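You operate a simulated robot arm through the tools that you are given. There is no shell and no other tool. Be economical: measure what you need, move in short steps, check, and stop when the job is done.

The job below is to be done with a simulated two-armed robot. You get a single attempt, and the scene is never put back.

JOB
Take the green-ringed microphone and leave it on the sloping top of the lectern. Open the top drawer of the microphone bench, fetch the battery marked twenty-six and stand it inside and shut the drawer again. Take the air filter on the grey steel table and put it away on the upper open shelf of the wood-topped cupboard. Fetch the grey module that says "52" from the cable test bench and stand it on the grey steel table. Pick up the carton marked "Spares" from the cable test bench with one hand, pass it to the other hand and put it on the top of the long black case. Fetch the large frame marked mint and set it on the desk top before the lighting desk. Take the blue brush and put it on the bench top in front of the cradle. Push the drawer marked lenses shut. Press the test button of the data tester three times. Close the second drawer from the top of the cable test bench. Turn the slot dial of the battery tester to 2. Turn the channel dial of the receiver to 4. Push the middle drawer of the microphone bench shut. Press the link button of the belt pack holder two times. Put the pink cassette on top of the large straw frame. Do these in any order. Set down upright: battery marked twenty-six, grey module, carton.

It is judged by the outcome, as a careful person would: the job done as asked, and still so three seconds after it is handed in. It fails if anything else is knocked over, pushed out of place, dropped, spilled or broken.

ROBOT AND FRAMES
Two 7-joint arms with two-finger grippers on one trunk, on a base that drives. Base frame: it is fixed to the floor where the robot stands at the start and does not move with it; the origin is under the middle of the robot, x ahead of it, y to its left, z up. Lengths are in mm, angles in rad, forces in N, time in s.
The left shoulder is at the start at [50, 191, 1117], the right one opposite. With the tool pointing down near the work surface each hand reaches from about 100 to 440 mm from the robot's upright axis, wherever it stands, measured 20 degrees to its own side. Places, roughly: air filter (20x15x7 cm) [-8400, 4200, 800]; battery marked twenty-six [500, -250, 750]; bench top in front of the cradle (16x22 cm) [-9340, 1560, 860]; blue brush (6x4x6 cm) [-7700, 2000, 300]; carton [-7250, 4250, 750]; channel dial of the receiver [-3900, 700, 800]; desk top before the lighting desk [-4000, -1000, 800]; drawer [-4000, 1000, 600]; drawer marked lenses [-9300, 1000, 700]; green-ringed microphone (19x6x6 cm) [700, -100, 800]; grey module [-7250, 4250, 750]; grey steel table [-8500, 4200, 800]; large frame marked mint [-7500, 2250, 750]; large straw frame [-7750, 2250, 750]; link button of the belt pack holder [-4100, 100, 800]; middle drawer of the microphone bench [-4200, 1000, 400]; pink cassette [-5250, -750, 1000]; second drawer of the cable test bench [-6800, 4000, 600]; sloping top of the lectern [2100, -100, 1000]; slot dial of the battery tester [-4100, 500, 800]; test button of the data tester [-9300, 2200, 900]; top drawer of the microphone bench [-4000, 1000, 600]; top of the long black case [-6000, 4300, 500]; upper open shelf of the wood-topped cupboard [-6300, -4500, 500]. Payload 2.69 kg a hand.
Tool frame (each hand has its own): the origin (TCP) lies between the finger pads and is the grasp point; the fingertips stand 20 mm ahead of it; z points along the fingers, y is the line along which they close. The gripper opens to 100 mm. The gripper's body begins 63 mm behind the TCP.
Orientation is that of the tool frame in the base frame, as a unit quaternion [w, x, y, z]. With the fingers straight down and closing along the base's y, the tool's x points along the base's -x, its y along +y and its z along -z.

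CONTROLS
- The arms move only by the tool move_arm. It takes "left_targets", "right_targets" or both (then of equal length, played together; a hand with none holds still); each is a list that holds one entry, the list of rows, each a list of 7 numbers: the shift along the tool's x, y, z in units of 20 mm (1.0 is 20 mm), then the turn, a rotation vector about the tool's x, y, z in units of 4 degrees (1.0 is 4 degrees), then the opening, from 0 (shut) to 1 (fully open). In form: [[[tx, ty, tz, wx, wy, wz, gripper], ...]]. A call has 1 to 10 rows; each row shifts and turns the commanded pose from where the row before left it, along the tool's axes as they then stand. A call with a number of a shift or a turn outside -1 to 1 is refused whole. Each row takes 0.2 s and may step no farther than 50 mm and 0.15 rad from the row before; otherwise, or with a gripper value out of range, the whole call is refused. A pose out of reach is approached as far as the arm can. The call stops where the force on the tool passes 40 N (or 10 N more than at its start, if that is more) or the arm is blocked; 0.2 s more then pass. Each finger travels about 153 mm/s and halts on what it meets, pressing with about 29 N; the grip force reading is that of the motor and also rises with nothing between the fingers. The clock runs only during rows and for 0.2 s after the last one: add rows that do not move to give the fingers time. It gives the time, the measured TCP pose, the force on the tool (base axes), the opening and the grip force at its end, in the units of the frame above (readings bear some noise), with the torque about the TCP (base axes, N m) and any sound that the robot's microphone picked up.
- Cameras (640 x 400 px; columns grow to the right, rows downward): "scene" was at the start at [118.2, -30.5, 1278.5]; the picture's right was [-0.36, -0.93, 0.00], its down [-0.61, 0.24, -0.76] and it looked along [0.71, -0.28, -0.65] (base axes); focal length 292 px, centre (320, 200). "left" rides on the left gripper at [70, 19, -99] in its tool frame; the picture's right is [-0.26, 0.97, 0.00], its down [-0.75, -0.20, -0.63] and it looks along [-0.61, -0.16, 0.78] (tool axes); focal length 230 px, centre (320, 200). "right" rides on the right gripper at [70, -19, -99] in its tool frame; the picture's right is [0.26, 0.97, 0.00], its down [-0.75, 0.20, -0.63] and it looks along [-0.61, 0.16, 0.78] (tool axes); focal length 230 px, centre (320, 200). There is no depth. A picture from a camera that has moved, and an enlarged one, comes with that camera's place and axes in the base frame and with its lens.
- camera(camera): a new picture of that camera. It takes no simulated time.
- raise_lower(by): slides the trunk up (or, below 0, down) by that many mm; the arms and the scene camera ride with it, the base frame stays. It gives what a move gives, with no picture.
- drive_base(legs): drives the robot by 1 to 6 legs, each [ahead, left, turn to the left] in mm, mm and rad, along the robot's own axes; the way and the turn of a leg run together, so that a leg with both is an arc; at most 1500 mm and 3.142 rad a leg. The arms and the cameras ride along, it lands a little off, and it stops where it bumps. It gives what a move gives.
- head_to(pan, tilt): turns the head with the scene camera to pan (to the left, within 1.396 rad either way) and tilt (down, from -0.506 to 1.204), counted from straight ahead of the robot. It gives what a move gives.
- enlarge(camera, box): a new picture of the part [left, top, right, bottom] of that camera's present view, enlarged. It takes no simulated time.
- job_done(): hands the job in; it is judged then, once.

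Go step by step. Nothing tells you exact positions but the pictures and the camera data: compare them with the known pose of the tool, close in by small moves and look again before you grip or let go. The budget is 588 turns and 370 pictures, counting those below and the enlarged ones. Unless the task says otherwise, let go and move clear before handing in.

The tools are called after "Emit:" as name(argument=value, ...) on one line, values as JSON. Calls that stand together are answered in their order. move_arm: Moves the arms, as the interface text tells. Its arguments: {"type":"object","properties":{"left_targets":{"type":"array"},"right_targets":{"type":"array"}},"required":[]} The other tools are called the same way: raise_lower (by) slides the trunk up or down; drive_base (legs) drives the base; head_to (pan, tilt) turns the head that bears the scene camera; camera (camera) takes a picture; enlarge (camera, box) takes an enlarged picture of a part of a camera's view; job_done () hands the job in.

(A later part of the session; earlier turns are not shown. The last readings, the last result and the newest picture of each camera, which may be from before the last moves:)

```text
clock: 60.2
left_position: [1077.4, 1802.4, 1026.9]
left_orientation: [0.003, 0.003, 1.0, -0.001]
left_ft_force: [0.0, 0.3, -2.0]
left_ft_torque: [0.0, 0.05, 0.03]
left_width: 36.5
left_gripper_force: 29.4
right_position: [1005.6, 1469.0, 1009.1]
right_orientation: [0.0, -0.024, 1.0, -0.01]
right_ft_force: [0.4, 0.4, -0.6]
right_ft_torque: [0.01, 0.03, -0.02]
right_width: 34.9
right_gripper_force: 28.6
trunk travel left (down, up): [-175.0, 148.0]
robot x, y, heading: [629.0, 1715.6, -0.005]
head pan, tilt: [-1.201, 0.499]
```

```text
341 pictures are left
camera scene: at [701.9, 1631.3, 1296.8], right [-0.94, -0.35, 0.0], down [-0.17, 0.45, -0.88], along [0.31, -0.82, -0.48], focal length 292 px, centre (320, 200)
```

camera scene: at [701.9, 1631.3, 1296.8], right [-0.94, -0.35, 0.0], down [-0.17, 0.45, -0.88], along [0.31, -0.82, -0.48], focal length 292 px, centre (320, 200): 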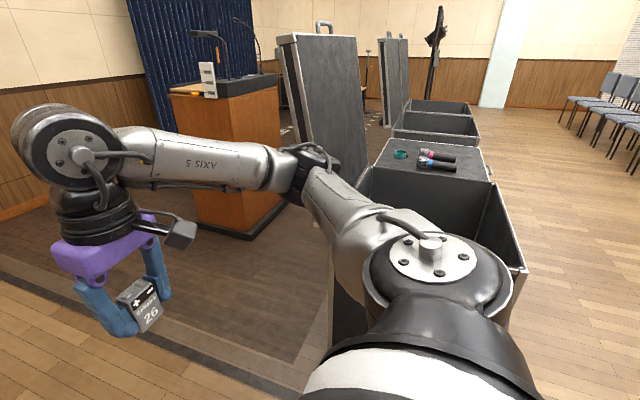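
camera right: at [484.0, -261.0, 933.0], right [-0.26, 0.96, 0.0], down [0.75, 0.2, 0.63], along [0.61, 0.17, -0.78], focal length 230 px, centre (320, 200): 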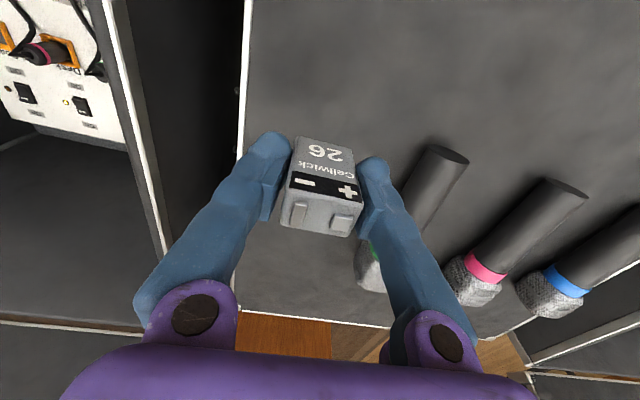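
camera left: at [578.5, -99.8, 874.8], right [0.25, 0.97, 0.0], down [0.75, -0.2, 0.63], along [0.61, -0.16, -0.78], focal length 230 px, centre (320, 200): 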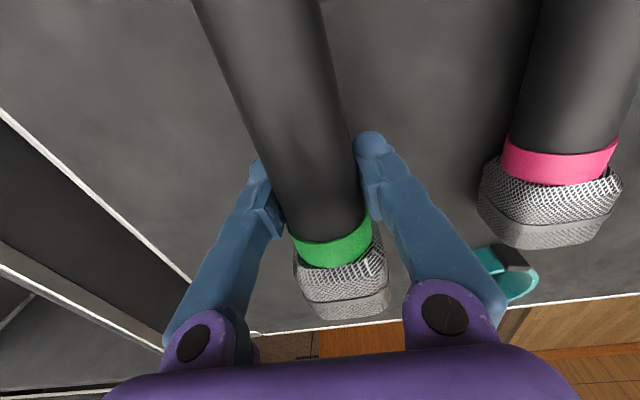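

The cases are undisturbed. I continue forward to x≈2700 beyond the lectern and look at its top from the speaker's side.

Emit:
drive_base(legs=[[1400, -200, 0], [800, 0, 0], [0, -200, -1.57]])

Emit:
head_to(pan=0, tilt=0.4)

Emit:
camera(camera="scene")

```text
clock: 74.8
left_position: [2730.0, 888.1, 1026.3]
left_orientation: [0.002, 0.715, 0.699, -0.003]
left_ft_force: [-0.6, -0.4, -2.6]
left_ft_torque: [0.04, -0.03, 0.0]
left_width: 36.7
left_gripper_force: 28.9
right_position: [2396.3, 965.3, 1009.6]
right_orientation: [-0.008, 0.696, 0.718, -0.008]
right_ft_force: [0.0, 1.1, -0.4]
right_ft_torque: [-0.02, 0.03, -0.02]
right_width: 34.9
right_gripper_force: 28.5
trunk travel left (down, up): [-175.0, 148.0]
robot x, y, heading: [2648.1, 1337.5, -1.594]
head pan, tilt: [-1.201, 0.499]
cut short: leg 3
```

```text
clock: 76.2
left_position: [2729.7, 888.6, 1025.3]
left_orientation: [0.002, 0.715, 0.699, -0.002]
left_ft_force: [-0.3, 0.2, -3.3]
left_ft_torque: [0.03, 0.01, 0.01]
left_width: 36.3
left_gripper_force: 29.2
right_position: [2396.1, 964.4, 1008.1]
right_orientation: [-0.007, 0.695, 0.719, -0.007]
right_ft_force: [-0.6, -0.2, -0.4]
right_ft_torque: [0.02, -0.03, 0.02]
right_width: 34.6
right_gripper_force: 29.3
trunk travel left (down, up): [-175.0, 148.0]
robot x, y, heading: [2648.2, 1338.6, -1.593]
head pan, tilt: [0.0, 0.4]
```

```text
340 pictures are left
camera scene: at [2646.2, 1204.5, 1306.0], right [-1.0, 0.02, 0.0], down [0.01, 0.39, -0.92], along [-0.02, -0.92, -0.39], focal length 292 px, centre (320, 200)
```

scene: 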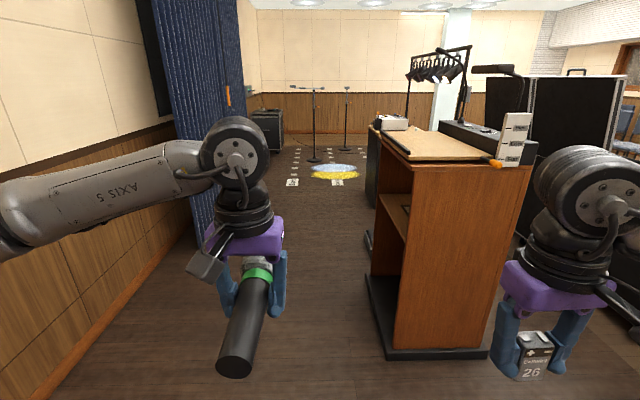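

The lectern is now clear: its top has a wooden surface with a lip on the speaker's side (+x). I zoom in on the top.

Emit:
enlarge(camera="scene", box=[350, 50, 550, 190])

```text
2.86 times, centred on (450, 120) of scene
camera zoom: at [2646.2, 1204.5, 1306.0], right [-1.0, 0.02, 0.0], down [0.01, 0.39, -0.92], along [-0.02, -0.92, -0.39], focal length 834 px, centre (-51, 429)
```

zoom: 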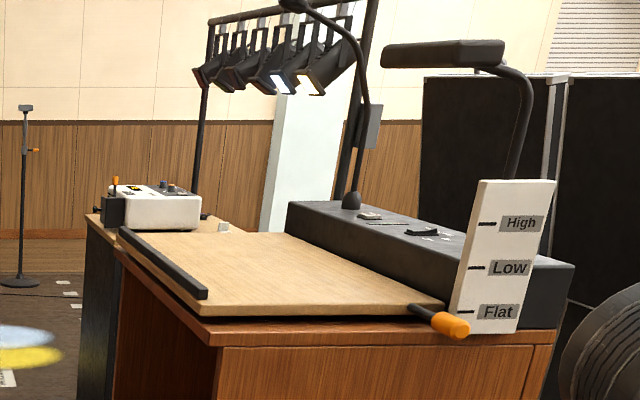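

The top is a nearly flat board with a lip. I'll come in from the +x side so the mic lies along x and can't roll.

Emit:
drive_base(legs=[[1400, 250, 0], [0, 0, -1.55]])

Emit:
head_to(pan=0, tilt=0.5)

Emit:
camera(camera="scene")

```text
clock: 83.4
left_position: [2916.3, -539.0, 1025.9]
left_orientation: [0.001, 0.724, 0.69, -0.003]
left_ft_force: [-0.4, -1.1, -1.9]
left_ft_torque: [0.03, -0.01, 0.01]
left_width: 36.5
left_gripper_force: 29.1
right_position: [2585.8, -454.7, 1008.7]
right_orientation: [-0.006, 0.704, 0.71, -0.01]
right_ft_force: [-0.1, 0.3, -0.8]
right_ft_torque: [0.01, -0.02, -0.02]
right_width: 34.6
right_gripper_force: 29.2
trunk travel left (down, up): [-175.0, 148.0]
robot x, y, heading: [2846.3, -86.6, -1.618]
head pan, tilt: [0.0, 0.4]
stopped in leg 1: the robot was blocked; the commanded pose is now the measured one
```

```text
clock: 84.0
left_position: [2915.0, -539.5, 1026.5]
left_orientation: [0.0, 0.724, 0.69, -0.003]
left_ft_force: [0.5, -0.3, -2.9]
left_ft_torque: [0.02, 0.03, 0.0]
left_width: 36.6
left_gripper_force: 29.5
right_position: [2585.2, -454.9, 1010.0]
right_orientation: [-0.007, 0.705, 0.709, -0.009]
right_ft_force: [0.8, 0.1, -0.9]
right_ft_torque: [-0.03, -0.01, -0.01]
right_width: 34.6
right_gripper_force: 28.5
trunk travel left (down, up): [-175.0, 148.0]
robot x, y, heading: [2844.3, -87.2, -1.623]
head pan, tilt: [0.0, 0.499]
```

```text
338 pictures are left
camera scene: at [2841.6, -219.9, 1297.0], right [-1.0, 0.05, 0.0], down [0.02, 0.48, -0.88], along [-0.05, -0.88, -0.48], focal length 292 px, centre (320, 200)
```

scene: 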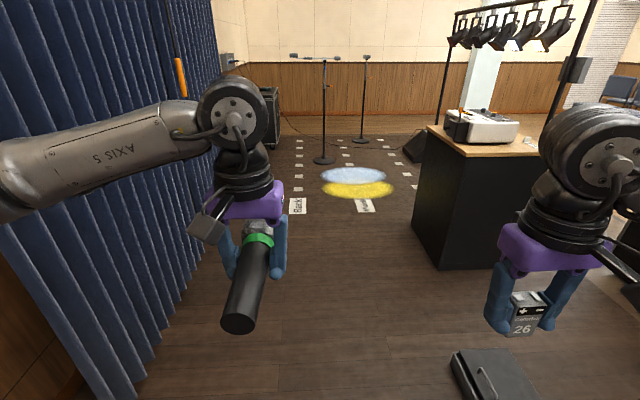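

The left elbow seems close to the curtain. I shift right a little, then turn to face the lectern.

Emit:
drive_base(legs=[[0, -80, 0], [0, 0, -1.5]])

Emit:
camera(camera="scene")

```text
clock: 84.9
left_position: [2911.7, -536.1, 1027.0]
left_orientation: [-0.001, 0.724, 0.69, -0.006]
left_ft_force: [-0.6, 0.2, -3.3]
left_ft_torque: [0.0, 0.03, -0.01]
left_width: 36.7
left_gripper_force: 29.2
right_position: [2585.0, -452.4, 1012.5]
right_orientation: [-0.006, 0.7, 0.714, -0.012]
right_ft_force: [-0.1, 0.4, -0.5]
right_ft_torque: [-0.03, -0.04, 0.02]
right_width: 34.7
right_gripper_force: 28.9
trunk travel left (down, up): [-175.0, 148.0]
robot x, y, heading: [2836.2, -90.6, -1.615]
head pan, tilt: [0.0, 0.499]
stopped in leg 1: the robot was blocked; the commanded pose is now the measured one
```

```text
337 pictures are left
camera scene: at [2838.6, -215.9, 1297.9], right [-1.0, 0.05, 0.01], down [0.01, 0.48, -0.88], along [-0.05, -0.88, -0.48], focal length 292 px, centre (320, 200)
```

scene: 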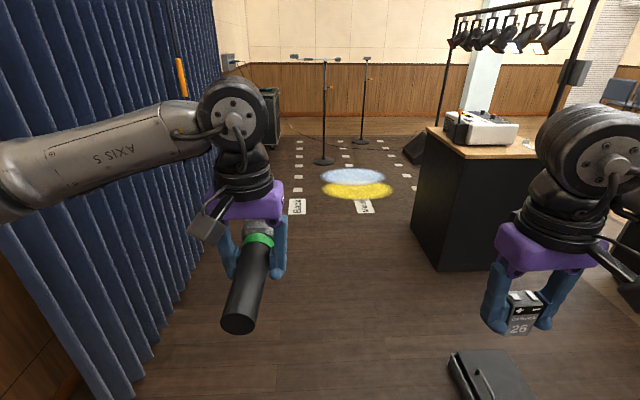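

Blocked on the right side; I look there.

Emit:
head_to(pan=-1.35, tilt=0.8)

Emit:
camera(camera="scene")

```text
clock: 86.4
left_position: [2912.0, -536.2, 1025.8]
left_orientation: [-0.001, 0.723, 0.69, -0.006]
left_ft_force: [0.0, -0.6, -2.9]
left_ft_torque: [0.03, 0.01, 0.03]
left_width: 36.9
left_gripper_force: 29.5
right_position: [2584.7, -451.6, 1012.1]
right_orientation: [-0.01, 0.7, 0.714, -0.011]
right_ft_force: [0.1, 1.1, -0.9]
right_ft_torque: [0.0, 0.02, 0.0]
right_width: 34.3
right_gripper_force: 28.8
trunk travel left (down, up): [-175.0, 148.0]
robot x, y, heading: [2838.4, -92.4, -1.618]
head pan, tilt: [-1.349, 0.799]
```

```text
336 pictures are left
camera scene: at [2764.0, -140.4, 1271.9], right [-0.17, 0.98, 0.0], down [0.7, 0.12, -0.7], along [-0.69, -0.12, -0.71], focal length 292 px, centre (320, 200)
```

scene: 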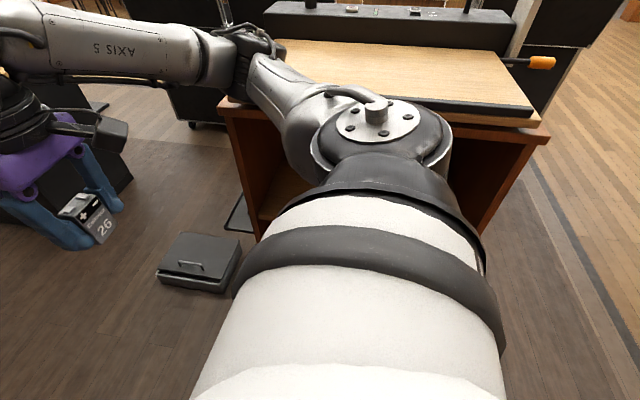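

My right elbow touches the lectern's lip. I move away to the left (+x) first, then turn.

Emit:
drive_base(legs=[[0, 200, 0], [0, 0, -1.52]])

Emit:
head_to(pan=0, tilt=0.6)

Emit:
camera(camera="scene")

```text
clock: 92.5
left_position: [2595.3, -199.7, 1025.5]
left_orientation: [0.001, 1.0, 0.011, -0.002]
left_ft_force: [0.2, 0.3, -2.6]
left_ft_torque: [-0.03, -0.04, 0.01]
left_width: 36.5
left_gripper_force: 29.1
right_position: [2655.8, 134.8, 1007.7]
right_orientation: [-0.009, 0.999, 0.043, 0.0]
right_ft_force: [-0.7, 0.2, -0.8]
right_ft_torque: [0.02, -0.02, -0.01]
right_width: 34.5
right_gripper_force: 29.3
trunk travel left (down, up): [-175.0, 148.0]
robot x, y, heading: [3039.7, -103.0, -3.12]
head pan, tilt: [-1.349, 0.799]
```

```text
clock: 94.0
left_position: [2594.9, -198.8, 1026.7]
left_orientation: [0.0, 1.0, 0.011, -0.001]
left_ft_force: [-0.3, 0.4, -2.8]
left_ft_torque: [0.01, -0.05, 0.0]
left_width: 36.9
left_gripper_force: 28.8
right_position: [2654.9, 133.6, 1008.1]
right_orientation: [-0.009, 0.999, 0.043, -0.001]
right_ft_force: [-0.2, -0.5, -1.6]
right_ft_torque: [-0.03, -0.01, -0.01]
right_width: 34.6
right_gripper_force: 28.6
trunk travel left (down, up): [-175.0, 148.0]
robot x, y, heading: [3039.6, -98.3, -3.122]
head pan, tilt: [0.0, 0.6]
```

```text
335 pictures are left
camera scene: at [2909.3, -100.9, 1287.8], right [-0.02, 1.0, 0.0], down [0.57, 0.01, -0.82], along [-0.82, -0.02, -0.57], focal length 292 px, centre (320, 200)
```

scene: 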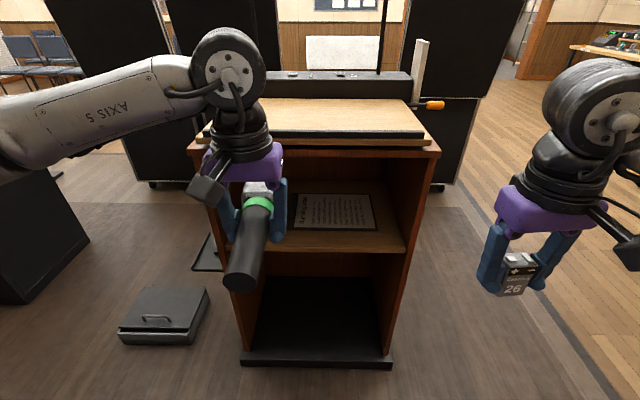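

Board spans x≈1990–2280, y≈-357–133, surface z≈1035. I raise the trunk and drive closer.

Emit:
raise_lower(by=145)

Emit:
drive_base(legs=[[310, 0, 0]])

Emit:
camera(camera="scene")

```text
clock: 95.7
left_position: [2594.2, -198.7, 1171.7]
left_orientation: [0.0, 1.0, 0.011, -0.002]
left_ft_force: [-0.5, -0.2, -3.2]
left_ft_torque: [0.01, -0.02, -0.01]
left_width: 36.4
left_gripper_force: 29.1
right_position: [2656.0, 134.2, 1152.0]
right_orientation: [-0.008, 0.999, 0.044, 0.0]
right_ft_force: [-0.5, -0.6, -0.6]
right_ft_torque: [0.01, -0.01, -0.01]
right_width: 34.5
right_gripper_force: 28.9
trunk travel left (down, up): [-320.0, 3.0]
robot x, y, heading: [3040.7, -98.9, -3.12]
head pan, tilt: [0.0, 0.6]
```

```text
clock: 97.8
left_position: [2281.4, -202.8, 1171.5]
left_orientation: [0.0, 1.0, 0.01, -0.001]
left_ft_force: [-0.6, 0.7, -3.3]
left_ft_torque: [-0.02, -0.07, -0.01]
left_width: 36.8
left_gripper_force: 29.2
right_position: [2345.1, 128.6, 1152.5]
right_orientation: [-0.009, 0.999, 0.043, 0.0]
right_ft_force: [-0.8, -0.5, -0.2]
right_ft_torque: [-0.02, -0.01, -0.01]
right_width: 34.8
right_gripper_force: 29.3
trunk travel left (down, up): [-320.0, 3.0]
robot x, y, heading: [2725.9, -106.8, -3.123]
head pan, tilt: [0.0, 0.6]
```

```text
334 pictures are left
camera scene: at [2596.8, -106.9, 1432.8], right [-0.02, 1.0, 0.0], down [0.57, 0.01, -0.82], along [-0.82, -0.02, -0.57], focal length 292 px, centre (320, 200)
```

scene: 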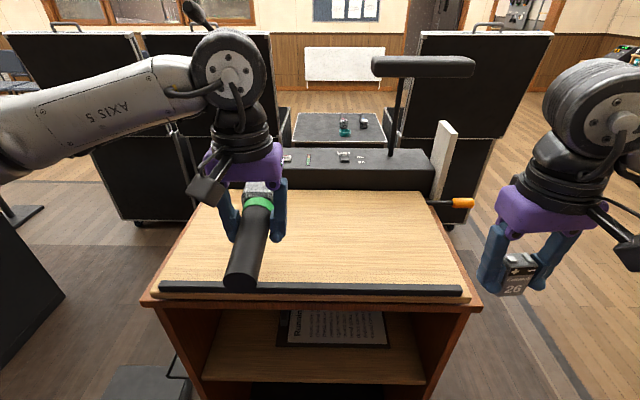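

Move the mic forward over the board, then look.

Emit:
move_arm(left_targets=[[[-1, -0.4, 0.2, 0, 0, 0, 0], [-1, -0.4, 0.2, 0, 0, 0, 0], [-1, -0.4, 0.2, 0, 0, 0, 0], [-1, -0.4, 0.2, 0, 0, 0, 0], [-1, -0.4, 0.2, 0, 0, 0, 0], [-1, -0.4, 0.2, 0, 0, 0, 0], [-1, -0.4, 0.4, 0, 0, 0, 0], [-1, -0.4, 0.4, 0, 0, 0, 0], [0, 0, 0.5, 0, 0, 0, 0], [0, 0, 0.5, 0, 0, 0, 0]]])

Emit:
camera(camera="scene")

Emit:
camera(camera="left")

```text
clock: 100.0
left_position: [2121.0, -141.6, 1110.2]
left_orientation: [-0.001, 1.0, 0.01, -0.002]
left_ft_force: [0.0, 0.5, -3.0]
left_ft_torque: [0.0, -0.02, 0.0]
left_width: 36.7
left_gripper_force: 29.2
right_position: [2344.0, 128.7, 1153.4]
right_orientation: [-0.009, 0.999, 0.043, 0.0]
right_ft_force: [-0.3, 0.9, -0.2]
right_ft_torque: [-0.02, 0.01, -0.01]
right_width: 34.9
right_gripper_force: 29.6
trunk travel left (down, up): [-320.0, 3.0]
robot x, y, heading: [2723.9, -104.7, -3.119]
head pan, tilt: [0.0, 0.6]
```

```text
333 pictures are left
camera scene: at [2596.9, -106.7, 1432.8], right [-0.02, 1.0, 0.0], down [0.57, 0.01, -0.82], along [-0.82, -0.02, -0.57], focal length 292 px, centre (320, 200)
```

scene: 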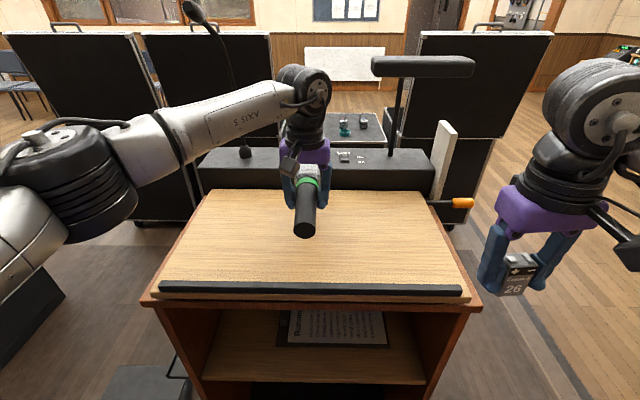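

```text
332 pictures are left
camera left: at [2190.1, -158.1, 1209.1], right [-0.24, -0.97, 0.0], down [-0.75, 0.19, 0.63], along [-0.61, 0.15, -0.77], focal length 230 px, centre (320, 200)
```

left: 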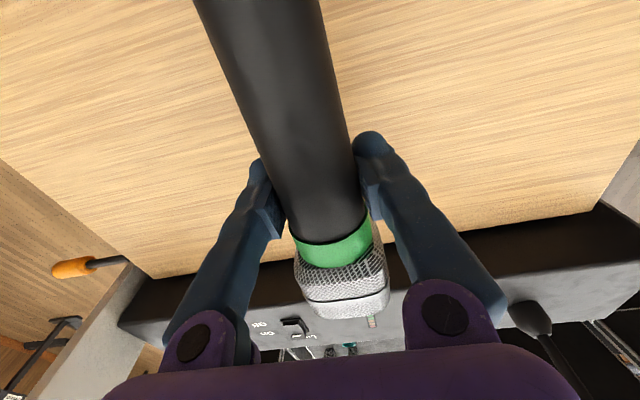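

Back off 30 mm and descend to contact.

Emit:
move_arm(left_targets=[[[0.8, 0, 0.4, 0, 0, 0, 0], [0.8, 0, 0.4, 0, 0, 0, 0], [0, 0, 0.4, 0, 0, 0, 0], [0, 0, 0.4, 0, 0, 0, 0], [0, 0, 0.2, 0, 0, 0, 0], [0, 0, 0.2, 0, 0, 0, 0], [0, 0, 0.2, 0, 0, 0, 0]]])

Emit:
camera(camera="left")

Emit:
enlarge(camera="scene", box=[220, 130, 420, 270])

```text
clock: 101.6
left_position: [2150.9, -141.8, 1066.9]
left_orientation: [0.0, 1.0, 0.01, -0.001]
left_ft_force: [0.1, 0.0, -3.0]
left_ft_torque: [0.01, -0.03, -0.04]
left_width: 36.4
left_gripper_force: 29.4
right_position: [2343.4, 129.2, 1152.6]
right_orientation: [-0.008, 0.999, 0.043, 0.0]
right_ft_force: [0.6, -0.4, -1.6]
right_ft_torque: [0.01, -0.04, 0.0]
right_width: 34.5
right_gripper_force: 29.1
trunk travel left (down, up): [-320.0, 3.0]
robot x, y, heading: [2724.1, -106.7, -3.122]
head pan, tilt: [0.0, 0.6]
```

```text
331 pictures are left
camera left: at [2221.5, -156.9, 1165.3], right [-0.24, -0.97, 0.0], down [-0.75, 0.19, 0.63], along [-0.61, 0.15, -0.77], focal length 230 px, centre (320, 200)
```

left: 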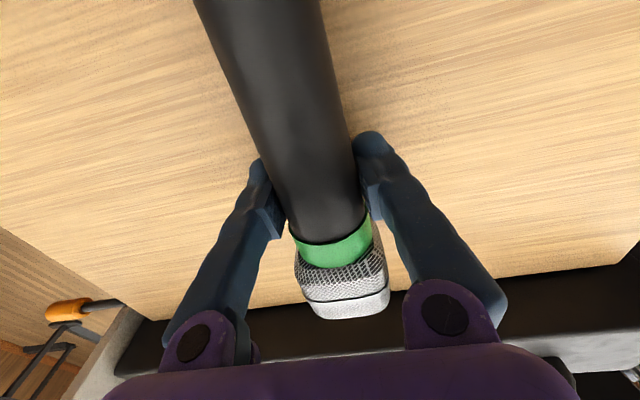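

```text
2.86 times, centred on (320, 200) of scene
camera zoom: at [2597.1, -106.9, 1432.8], right [-0.02, 1.0, 0.0], down [0.57, 0.01, -0.82], along [-0.82, -0.02, -0.57], focal length 834 px, centre (320, 200)
```

zoom: 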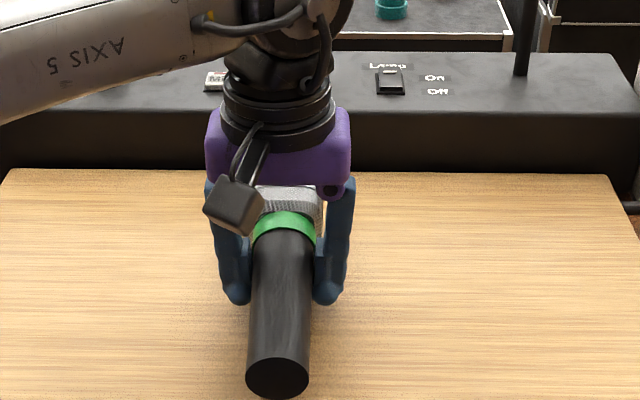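

Not yet in contact; continue down in small steps until the force shows contact.

Emit:
move_arm(left_targets=[[[0, 0, 0.15, 0, 0, 0, 0], [0, 0, 0.15, 0, 0, 0, 0], [0, 0, 0.15, 0, 0, 0, 0], [0, 0, 0.15, 0, 0, 0, 0]]])

```text
clock: 102.6
left_position: [2151.6, -141.4, 1055.1]
left_orientation: [0.0, 1.0, 0.01, -0.002]
left_ft_force: [-0.5, 0.2, -2.7]
left_ft_torque: [0.01, -0.04, -0.01]
left_width: 36.6
left_gripper_force: 28.8
right_position: [2344.3, 128.5, 1153.1]
right_orientation: [-0.009, 0.999, 0.043, 0.0]
right_ft_force: [0.9, -0.7, 1.3]
right_ft_torque: [-0.01, -0.01, 0.01]
right_width: 34.8
right_gripper_force: 29.0
trunk travel left (down, up): [-320.0, 3.0]
robot x, y, heading: [2729.7, -105.4, -3.124]
head pan, tilt: [0.0, 0.6]
```

Emit:
move_arm(left_targets=[[[0, 0, 0.15, 0, 0, 0, 0], [0, 0, 0.15, 0, 0, 0, 0], [0, 0, 0.15, 0, 0, 0, 0], [0, 0, 0.15, 0, 0, 0, 0]]])

Emit:
camera(camera="left")

```text
clock: 103.6
left_position: [2151.5, -141.2, 1049.3]
left_orientation: [-0.003, 1.0, 0.01, -0.007]
left_ft_force: [-6.0, -0.8, 34.2]
left_ft_torque: [-0.21, 0.01, -0.13]
left_width: 36.7
left_gripper_force: 29.3
right_position: [2346.3, 129.2, 1154.4]
right_orientation: [-0.009, 0.999, 0.043, -0.001]
right_ft_force: [-0.1, 0.2, -0.4]
right_ft_torque: [0.01, -0.04, 0.03]
right_width: 34.8
right_gripper_force: 29.4
trunk travel left (down, up): [-320.0, 3.0]
robot x, y, heading: [2729.3, -102.5, -3.125]
head pan, tilt: [0.0, 0.6]
```

```text
329 pictures are left
camera left: at [2222.9, -157.7, 1146.9], right [-0.24, -0.97, 0.0], down [-0.75, 0.18, 0.64], along [-0.62, 0.15, -0.77], focal length 230 px, centre (320, 200)
```

left: 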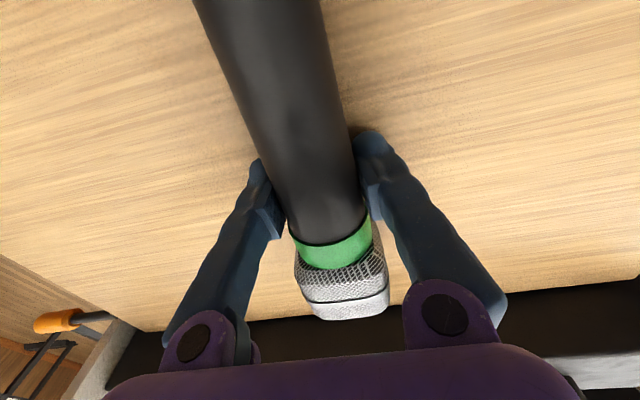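

Contact. Relieve, open and withdraw upward.

Emit:
move_arm(left_targets=[[[0, 0, -0.1, 0, 0, 0, 0], [0, 0, 0, 0, 0, 0, 0.5], [0, 0, 0, 0, 0, 0, 0.8], [0, 0, 0, 0, 0, 0, 0.8], [0, 0, -0.4, 0, 0, 0, 0.8], [0, 0, -0.8, 0, 0, 0, 0.8], [0, 0, -1, 0, 0, 0, 0.8], [0, 0, -1, 0, 0, 0, 0.8], [0, 0, -1, 0, 0, 0, 0.8], [0, 0, -1, 0, 0, 0, 0.8]]])

Emit:
camera(camera="left")

```text
clock: 105.8
left_position: [2153.2, -142.2, 1149.9]
left_orientation: [0.0, 1.0, 0.009, -0.002]
left_ft_force: [0.6, 0.4, 0.4]
left_ft_torque: [-0.01, -0.02, -0.01]
left_width: 79.9
left_gripper_force: 0.0
right_position: [2344.2, 129.1, 1152.0]
right_orientation: [-0.009, 0.999, 0.042, 0.0]
right_ft_force: [-0.7, 0.9, -0.6]
right_ft_torque: [0.0, -0.04, 0.0]
right_width: 34.6
right_gripper_force: 28.9
trunk travel left (down, up): [-320.0, 3.0]
robot x, y, heading: [2726.4, -106.3, -3.123]
head pan, tilt: [0.0, 0.6]
```

```text
328 pictures are left
camera left: at [2222.9, -158.2, 1247.1], right [-0.24, -0.97, 0.0], down [-0.75, 0.19, 0.63], along [-0.61, 0.15, -0.77], focal length 230 px, centre (320, 200)
```

left: 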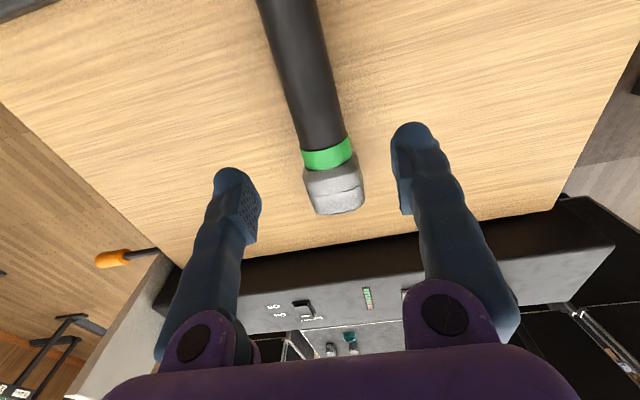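

Mic rests on the lectern. Retract the left arm, back away, and return around toward the far benches.

Emit:
move_arm(left_targets=[[[0.5, 0, -0.5, 0, 0, 0, 0.5], [1, 0.3, 0, 0, 0, 0, 0.5], [1, 0.3, 0, 0, 0, 0, 0.5], [1, 0.3, 0, 0, 0, 0, 0.5], [1, 0.3, 0, 0, 0, 0, 0.5], [1, 0.3, 0, 0, 0, 0, 0.5], [1, 0.3, 0, 0, 0, 0, 0.5], [1, 0.3, 0, 0, 0, 0, 0.5], [1, 0.3, 0, 0, 0, 0, 0.5], [1, 0.3, 0, 0, 0, 0, 0.5]]])

Emit:
drive_base(legs=[[-180, 0, 0], [0, -1450, 0], [0, -250, 0]])

Emit:
head_to(pan=0, tilt=0.25)

Emit:
camera(camera="scene")

```text
clock: 108.0
left_position: [2344.6, -193.2, 1158.3]
left_orientation: [0.0, 1.0, 0.01, -0.003]
left_ft_force: [0.1, 0.5, 1.0]
left_ft_torque: [0.06, -0.01, 0.0]
left_width: 50.1
left_gripper_force: 0.1
right_position: [2344.7, 127.9, 1153.2]
right_orientation: [-0.008, 0.999, 0.042, 0.0]
right_ft_force: [-1.3, 0.1, -0.3]
right_ft_torque: [0.02, -0.01, -0.02]
right_width: 34.5
right_gripper_force: 28.7
trunk travel left (down, up): [-320.0, 3.0]
robot x, y, heading: [2725.1, -104.2, -3.127]
head pan, tilt: [0.0, 0.6]
```

```text
clock: 124.8
left_position: [2470.4, 1552.7, 1157.9]
left_orientation: [0.0, 1.0, 0.018, -0.002]
left_ft_force: [0.0, 0.7, -0.8]
left_ft_torque: [-0.02, -0.01, 0.01]
left_width: 50.1
left_gripper_force: 0.1
right_position: [2467.4, 1874.1, 1153.6]
right_orientation: [-0.008, 0.999, 0.052, -0.001]
right_ft_force: [-0.4, -0.2, -0.8]
right_ft_torque: [-0.03, 0.03, -0.06]
right_width: 34.8
right_gripper_force: 29.0
trunk travel left (down, up): [-320.0, 3.0]
robot x, y, heading: [2855.5, 1647.7, -3.106]
head pan, tilt: [0.0, 0.6]
```

```text
clock: 125.6
left_position: [2471.1, 1552.0, 1158.3]
left_orientation: [0.0, 1.0, 0.018, -0.002]
left_ft_force: [0.1, 0.5, -0.6]
left_ft_torque: [0.0, 0.02, 0.04]
left_width: 49.9
left_gripper_force: 0.1
right_position: [2466.3, 1874.0, 1152.5]
right_orientation: [-0.009, 0.999, 0.051, -0.001]
right_ft_force: [-1.3, -0.4, -0.8]
right_ft_torque: [0.01, 0.01, -0.03]
right_width: 34.7
right_gripper_force: 29.0
trunk travel left (down, up): [-320.0, 3.0]
robot x, y, heading: [2852.6, 1649.3, -3.107]
head pan, tilt: [0.0, 0.25]
```

```text
327 pictures are left
camera scene: at [2718.9, 1642.6, 1465.0], right [-0.04, 1.0, 0.0], down [0.25, 0.01, -0.97], along [-0.97, -0.04, -0.25], focal length 292 px, centre (320, 200)
```

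scene: 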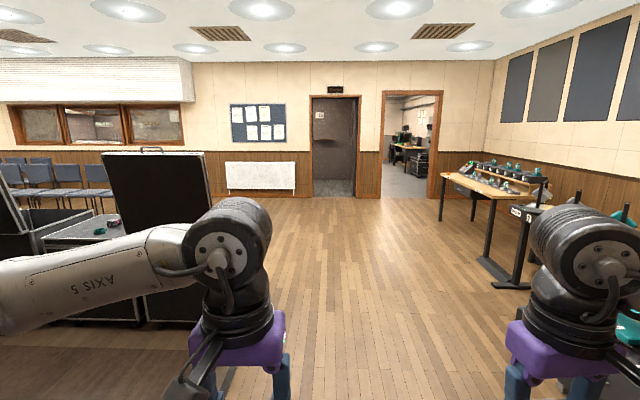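

Two doorways are ahead in the far wall (x≈-3200). I drive along y≈1650 toward them.

Emit:
drive_base(legs=[[1500, 0, -0.03], [1500, 0, 0], [1500, 0, 0]])

Emit:
camera(camera="scene")

```text
clock: 146.9
left_position: [-1985.8, 1449.9, 1158.1]
left_orientation: [0.0, 1.0, 0.004, -0.002]
left_ft_force: [0.2, -0.2, 0.0]
left_ft_torque: [-0.01, -0.02, -0.05]
left_width: 50.0
left_gripper_force: 0.1
right_position: [-1981.3, 1771.2, 1152.5]
right_orientation: [-0.009, 0.999, 0.036, -0.001]
right_ft_force: [-0.2, -0.7, -0.8]
right_ft_torque: [-0.01, 0.01, 0.05]
right_width: 34.7
right_gripper_force: 29.3
trunk travel left (down, up): [-320.0, 3.0]
robot x, y, heading: [-1602.8, 1531.6, -3.134]
head pan, tilt: [0.0, 0.25]
```

```text
326 pictures are left
camera scene: at [-1736.4, 1532.0, 1465.0], right [-0.01, 1.0, 0.0], down [0.25, 0.0, -0.97], along [-0.97, -0.01, -0.25], focal length 292 px, centre (320, 200)
```

scene: 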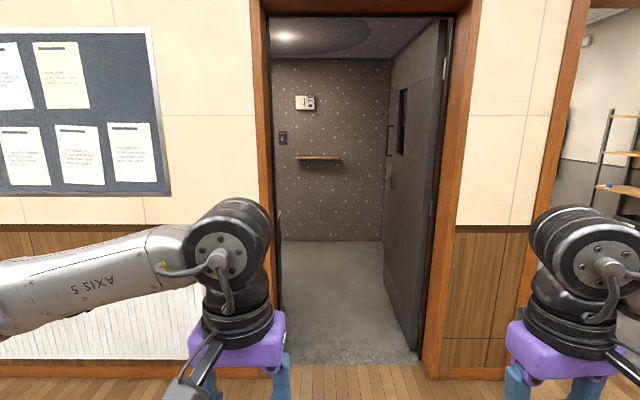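

Door 1 opens into a small room. I move closer and peek left inside to look for the microphone bench.

Emit:
drive_base(legs=[[1000, -150, 0]])

Emit:
head_to(pan=0.5, tilt=0.4)

Emit:
camera(camera="scene")

```text
clock: 152.1
left_position: [-2991.1, 1604.8, 1158.5]
left_orientation: [0.0, 1.0, -0.001, -0.002]
left_ft_force: [0.6, -0.9, -0.6]
left_ft_torque: [0.03, 0.01, 0.01]
left_width: 50.1
left_gripper_force: 0.1
right_position: [-2982.6, 1926.7, 1152.7]
right_orientation: [-0.009, 0.999, 0.033, 0.0]
right_ft_force: [-1.1, 1.0, -0.9]
right_ft_torque: [0.03, -0.02, 0.02]
right_width: 34.8
right_gripper_force: 28.8
trunk travel left (down, up): [-320.0, 3.0]
robot x, y, heading: [-2604.9, 1684.2, 3.135]
head pan, tilt: [0.0, 0.25]
```

```text
clock: 153.1
left_position: [-2991.5, 1606.0, 1158.8]
left_orientation: [0.0, 1.0, -0.001, -0.002]
left_ft_force: [0.1, -0.6, 0.2]
left_ft_torque: [-0.02, 0.0, -0.01]
left_width: 50.0
left_gripper_force: 0.1
right_position: [-2982.3, 1926.2, 1152.9]
right_orientation: [-0.008, 0.999, 0.031, -0.001]
right_ft_force: [-0.8, -0.1, -0.2]
right_ft_torque: [-0.01, 0.01, 0.0]
right_width: 34.6
right_gripper_force: 29.1
trunk travel left (down, up): [-320.0, 3.0]
robot x, y, heading: [-2604.6, 1682.8, 3.138]
head pan, tilt: [0.499, 0.4]
```

```text
325 pictures are left
camera scene: at [-2728.1, 1640.9, 1451.1], right [-0.47, 0.88, 0.0], down [0.34, 0.18, -0.92], along [-0.81, -0.44, -0.39], focal length 292 px, centre (320, 200)
```

scene: 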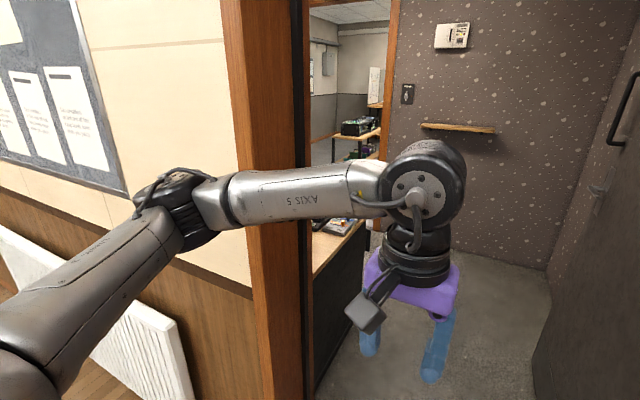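

The microphone bench is just inside to the left. To slim down for the doorway I extend both arms forward so the elbows draw in.

Emit:
move_arm(left_targets=[[[-1, 0.3, 0, 0, 0, 0, 0.5], [-1, 0.3, 0, 0, 0, 0, 0.5], [-1, 0.3, 0, 0, 0, 0, 0.5], [-1, 0.3, 0, 0, 0, 0, 0.5], [-1, 0.3, 0, 0, 0, 0, 0.5], [-1, 0.3, 0, 0, 0, 0, 0.5], [-1, 0.3, 0, 0, 0, 0, 0.5], [-1, 0.3, 0, 0, 0, 0, 0.5], [-1, 0.3, 0, 0, 0, 0, 0.5], [-1, 0.3, 0, 0, 0, 0, 0.5]]], right_targets=[[[-1, 0.3, 0, 0, 0, 0, 0.1], [-1, 0.3, 0, 0, 0, 0, 0.1], [-1, 0.3, 0, 0, 0, 0, 0.1], [-1, 0.3, 0, 0, 0, 0, 0.1], [-1, 0.3, 0, 0, 0, 0, 0.1], [-1, 0.3, 0, 0, 0, 0, 0.1], [-1, 0.3, 0, 0, 0, 0, 0.1], [-1, 0.3, 0, 0, 0, 0, 0.1], [-1, 0.3, 0, 0, 0, 0, 0.1], [-1, 0.3, 0, 0, 0, 0, 0.1]]])

Emit:
camera(camera="scene")

Emit:
head_to(pan=0.0, tilt=0.5)

Emit:
camera(camera="scene")

```text
clock: 155.3
left_position: [-3191.8, 1546.2, 1157.8]
left_orientation: [0.0, 1.0, -0.002, -0.002]
left_ft_force: [0.0, 0.2, 0.8]
left_ft_torque: [0.03, -0.05, -0.01]
left_width: 49.9
left_gripper_force: 0.1
right_position: [-3178.7, 1851.5, 1151.1]
right_orientation: [-0.009, 0.999, 0.032, 0.0]
right_ft_force: [0.0, 0.7, -0.1]
right_ft_torque: [-0.01, -0.05, 0.0]
right_width: 34.7
right_gripper_force: 29.4
trunk travel left (down, up): [-320.0, 3.0]
robot x, y, heading: [-2607.1, 1684.9, 3.138]
head pan, tilt: [0.499, 0.4]
```

```text
324 pictures are left
camera scene: at [-2728.8, 1640.4, 1450.9], right [-0.48, 0.88, 0.0], down [0.34, 0.19, -0.92], along [-0.81, -0.44, -0.39], focal length 292 px, centre (320, 200)
```

scene: 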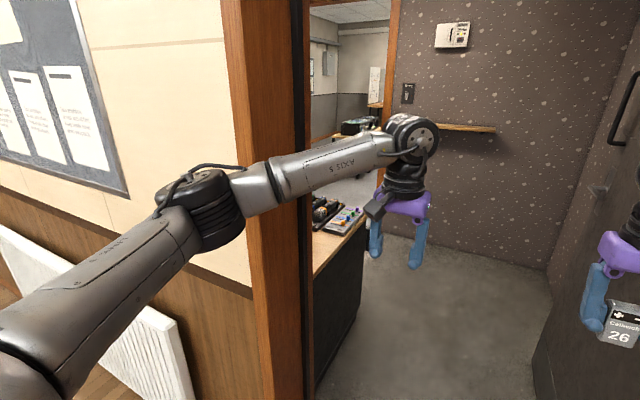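

```text
clock: 156.2
left_position: [-3189.5, 1544.8, 1159.6]
left_orientation: [0.0, 1.0, -0.001, -0.002]
left_ft_force: [1.0, -0.7, -0.2]
left_ft_torque: [-0.01, 0.04, 0.0]
left_width: 50.1
left_gripper_force: 0.0
right_position: [-3178.4, 1851.1, 1151.9]
right_orientation: [-0.009, 0.999, 0.032, 0.0]
right_ft_force: [-0.7, 0.0, -1.3]
right_ft_torque: [0.04, 0.04, -0.01]
right_width: 34.4
right_gripper_force: 28.7
trunk travel left (down, up): [-320.0, 3.0]
robot x, y, heading: [-2607.8, 1683.4, 3.137]
head pan, tilt: [0.0, 0.499]
```

```text
323 pictures are left
camera scene: at [-2737.6, 1685.1, 1441.9], right [0.0, 1.0, 0.0], down [0.48, 0.0, -0.88], along [-0.88, 0.0, -0.48], focal length 292 px, centre (320, 200)
```

scene: 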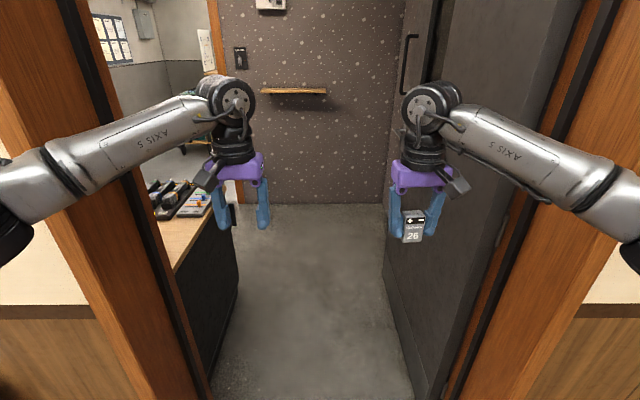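

Tight but feasible; extend the arms a bit more and view the right elbow as well.

Emit:
move_arm(left_targets=[[[-1, 0.2, 0, 0, 0, 0, 0.5], [-1, 0.2, 0, 0, 0, 0, 0.5], [-1, 0.2, 0, 0, 0, 0, 0.5], [-1, 0.2, 0, 0, 0, 0, 0.5], [-1, 0.2, 0, 0, 0, 0, 0.5], [-1, 0.2, 0, 0, 0, 0, 0.5]]], right_targets=[[[-1, 0, 0, 0, 0, 0, 0.1], [-1, 0, 0, 0, 0, 0, 0.1], [-1, 0, 0, 0, 0, 0, 0.1], [-1, 0, 0, 0, 0, 0, 0.1], [-1, 0, 0, 0, 0, 0, 0.1], [-1, 0, 0, 0, 0, 0, 0.1]]])

Emit:
head_to(pan=-0.5, tilt=0.9)

Emit:
camera(camera="scene")

Emit:
head_to(pan=0.5, tilt=0.9)

Emit:
camera(camera="scene")

```text
clock: 157.6
left_position: [-3291.2, 1526.0, 1158.8]
left_orientation: [0.0, 1.0, -0.002, -0.003]
left_ft_force: [0.0, -0.4, 0.6]
left_ft_torque: [0.01, 0.03, 0.02]
left_width: 50.2
left_gripper_force: 0.0
left hand out of reach, approached as far as the arm can: row 6
right_position: [-3288.3, 1845.0, 1152.2]
right_orientation: [-0.009, 0.999, 0.033, -0.002]
right_ft_force: [-0.1, -0.8, -1.3]
right_ft_torque: [0.0, -0.01, 0.0]
right_width: 34.8
right_gripper_force: 29.0
right hand out of reach, approached as far as the arm can: row 6
trunk travel left (down, up): [-320.0, 3.0]
robot x, y, heading: [-2607.4, 1683.5, 3.143]
head pan, tilt: [0.0, 0.499]
```

```text
clock: 158.5
left_position: [-3290.2, 1526.9, 1158.8]
left_orientation: [-0.001, 1.0, -0.002, -0.002]
left_ft_force: [-0.3, 0.1, -0.2]
left_ft_torque: [0.01, 0.02, -0.01]
left_width: 50.1
left_gripper_force: 0.0
right_position: [-3288.9, 1845.3, 1152.2]
right_orientation: [-0.009, 0.999, 0.031, 0.0]
right_ft_force: [0.0, -1.0, -0.4]
right_ft_torque: [0.0, -0.02, 0.05]
right_width: 34.5
right_gripper_force: 29.3
trunk travel left (down, up): [-320.0, 3.0]
robot x, y, heading: [-2606.9, 1682.8, 3.131]
head pan, tilt: [-0.499, 0.901]
```

```text
322 pictures are left
camera scene: at [-2712.8, 1721.1, 1408.1], right [0.48, 0.88, 0.0], down [0.69, -0.38, -0.62], along [-0.55, 0.3, -0.78], focal length 292 px, centre (320, 200)
```

scene: 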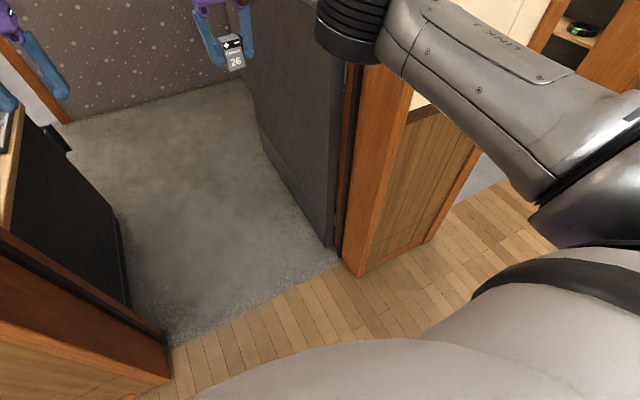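

```text
clock: 159.8
left_position: [-3290.4, 1527.6, 1159.8]
left_orientation: [0.0, 1.0, -0.001, -0.001]
left_ft_force: [-0.7, 0.4, 0.3]
left_ft_torque: [-0.01, -0.01, 0.02]
left_width: 50.0
left_gripper_force: 0.2
right_position: [-3289.5, 1846.3, 1152.2]
right_orientation: [-0.009, 0.999, 0.032, 0.0]
right_ft_force: [-0.4, -0.1, -1.1]
right_ft_torque: [-0.07, -0.01, -0.01]
right_width: 34.8
right_gripper_force: 29.0
trunk travel left (down, up): [-320.0, 3.0]
robot x, y, heading: [-2604.1, 1684.0, 3.138]
head pan, tilt: [0.499, 0.901]
```

```text
321 pictures are left
camera scene: at [-2713.0, 1649.1, 1408.0], right [-0.48, 0.88, 0.0], down [0.69, 0.37, -0.62], along [-0.55, -0.3, -0.78], focal length 292 px, centre (320, 200)
```

scene: 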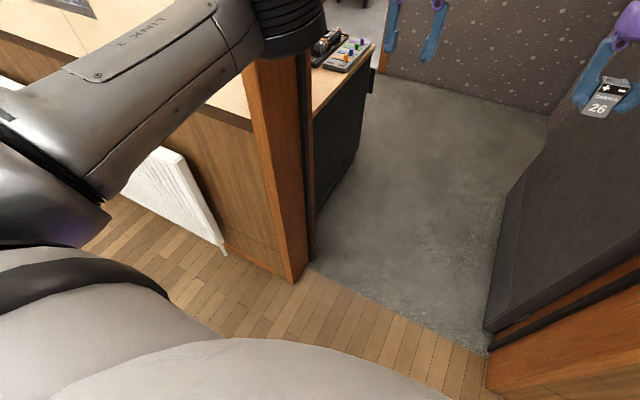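

Clear corridor is y≈1243–2131, centred on me. Drive in.

Emit:
drive_base(legs=[[900, 0, 0]])

Emit:
head_to(pan=0.6, tilt=0.5)

Emit:
camera(camera="scene")

```text
clock: 164.6
left_position: [-4214.8, 1540.3, 1160.3]
left_orientation: [0.0, 1.0, -0.006, -0.002]
left_ft_force: [0.9, 0.9, 0.3]
left_ft_torque: [0.0, -0.01, 0.04]
left_width: 50.0
left_gripper_force: 0.0
right_position: [-4210.6, 1859.3, 1152.6]
right_orientation: [-0.009, 1.0, 0.027, 0.0]
right_ft_force: [-0.5, 0.0, -0.5]
right_ft_torque: [-0.01, 0.05, 0.04]
right_width: 34.6
right_gripper_force: 28.7
trunk travel left (down, up): [-320.0, 3.0]
robot x, y, heading: [-3530.0, 1692.5, 3.13]
head pan, tilt: [0.499, 0.901]
```

```text
clock: 165.5
left_position: [-4215.3, 1539.9, 1159.4]
left_orientation: [0.0, 1.0, -0.006, -0.002]
left_ft_force: [0.2, -0.2, -0.1]
left_ft_torque: [0.02, 0.0, 0.01]
left_width: 49.9
left_gripper_force: 0.1
right_position: [-4209.6, 1860.4, 1151.8]
right_orientation: [-0.009, 1.0, 0.027, -0.001]
right_ft_force: [-0.8, 0.3, -0.9]
right_ft_torque: [0.02, -0.02, -0.01]
right_width: 34.7
right_gripper_force: 28.7
trunk travel left (down, up): [-320.0, 3.0]
robot x, y, heading: [-3528.2, 1691.8, 3.129]
head pan, tilt: [0.6, 0.499]
```

```text
320 pictures are left
camera scene: at [-3644.8, 1642.0, 1441.8], right [-0.55, 0.83, 0.0], down [0.4, 0.27, -0.88], along [-0.73, -0.49, -0.48], focal length 292 px, centre (320, 200)
```

scene: 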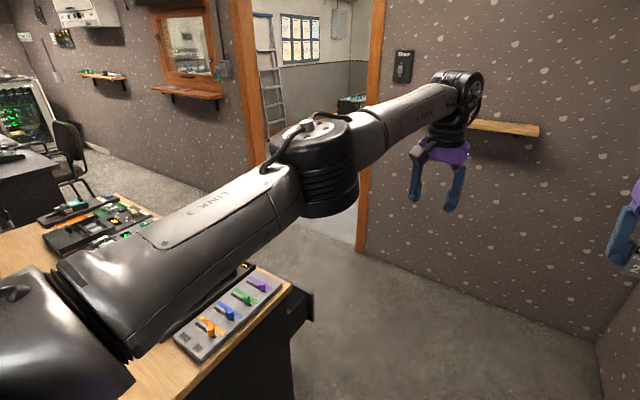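

Inside the control room; the store doorway is in the back wall. I drive past the bench corner, then shift left in the aisle.

Emit:
drive_base(legs=[[900, 0, 0], [0, 350, 0]])

Emit:
head_to(pan=1.35, tilt=0.6)

Emit:
camera(camera="scene")

```text
clock: 173.0
left_position: [-5124.1, 1238.7, 1158.7]
left_orientation: [0.0, 1.0, 0.0, -0.001]
left_ft_force: [-0.7, 0.0, -0.8]
left_ft_torque: [-0.05, -0.02, -0.03]
left_width: 50.2
left_gripper_force: 0.1
right_position: [-5122.6, 1557.8, 1152.2]
right_orientation: [-0.009, 0.999, 0.034, 0.0]
right_ft_force: [0.5, 0.5, -0.3]
right_ft_torque: [0.01, -0.02, 0.01]
right_width: 34.7
right_gripper_force: 29.1
trunk travel left (down, up): [-320.0, 3.0]
robot x, y, heading: [-4441.2, 1398.2, 3.134]
head pan, tilt: [0.6, 0.499]
stopped in leg 2: the robot was blocked; the commanded pose is now the measured one
```

```text
clock: 174.1
left_position: [-5123.0, 1240.9, 1158.6]
left_orientation: [0.0, 1.0, -0.001, -0.002]
left_ft_force: [-0.6, 0.0, -0.4]
left_ft_torque: [0.0, 0.0, 0.02]
left_width: 50.1
left_gripper_force: 0.0
right_position: [-5121.2, 1557.6, 1151.9]
right_orientation: [-0.009, 0.999, 0.033, -0.001]
right_ft_force: [-0.2, 0.0, -0.2]
right_ft_torque: [0.0, 0.01, -0.02]
right_width: 34.5
right_gripper_force: 29.2
trunk travel left (down, up): [-320.0, 3.0]
robot x, y, heading: [-4436.2, 1397.9, 3.142]
head pan, tilt: [1.349, 0.6]
```

```text
319 pictures are left
camera scene: at [-4499.2, 1313.0, 1432.8], right [-0.97, 0.22, 0.0], down [0.13, 0.55, -0.83], along [-0.18, -0.8, -0.56], focal length 292 px, centre (320, 200)
```

scene: 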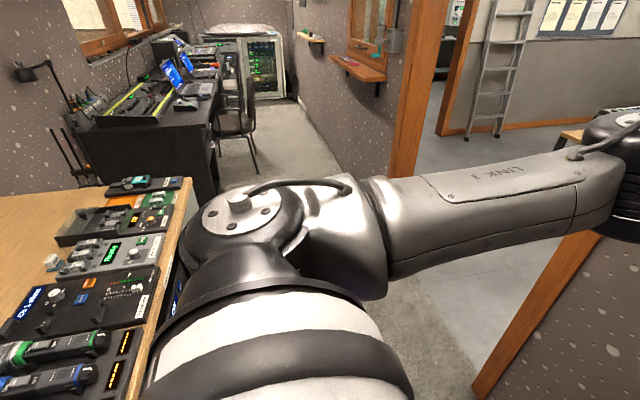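

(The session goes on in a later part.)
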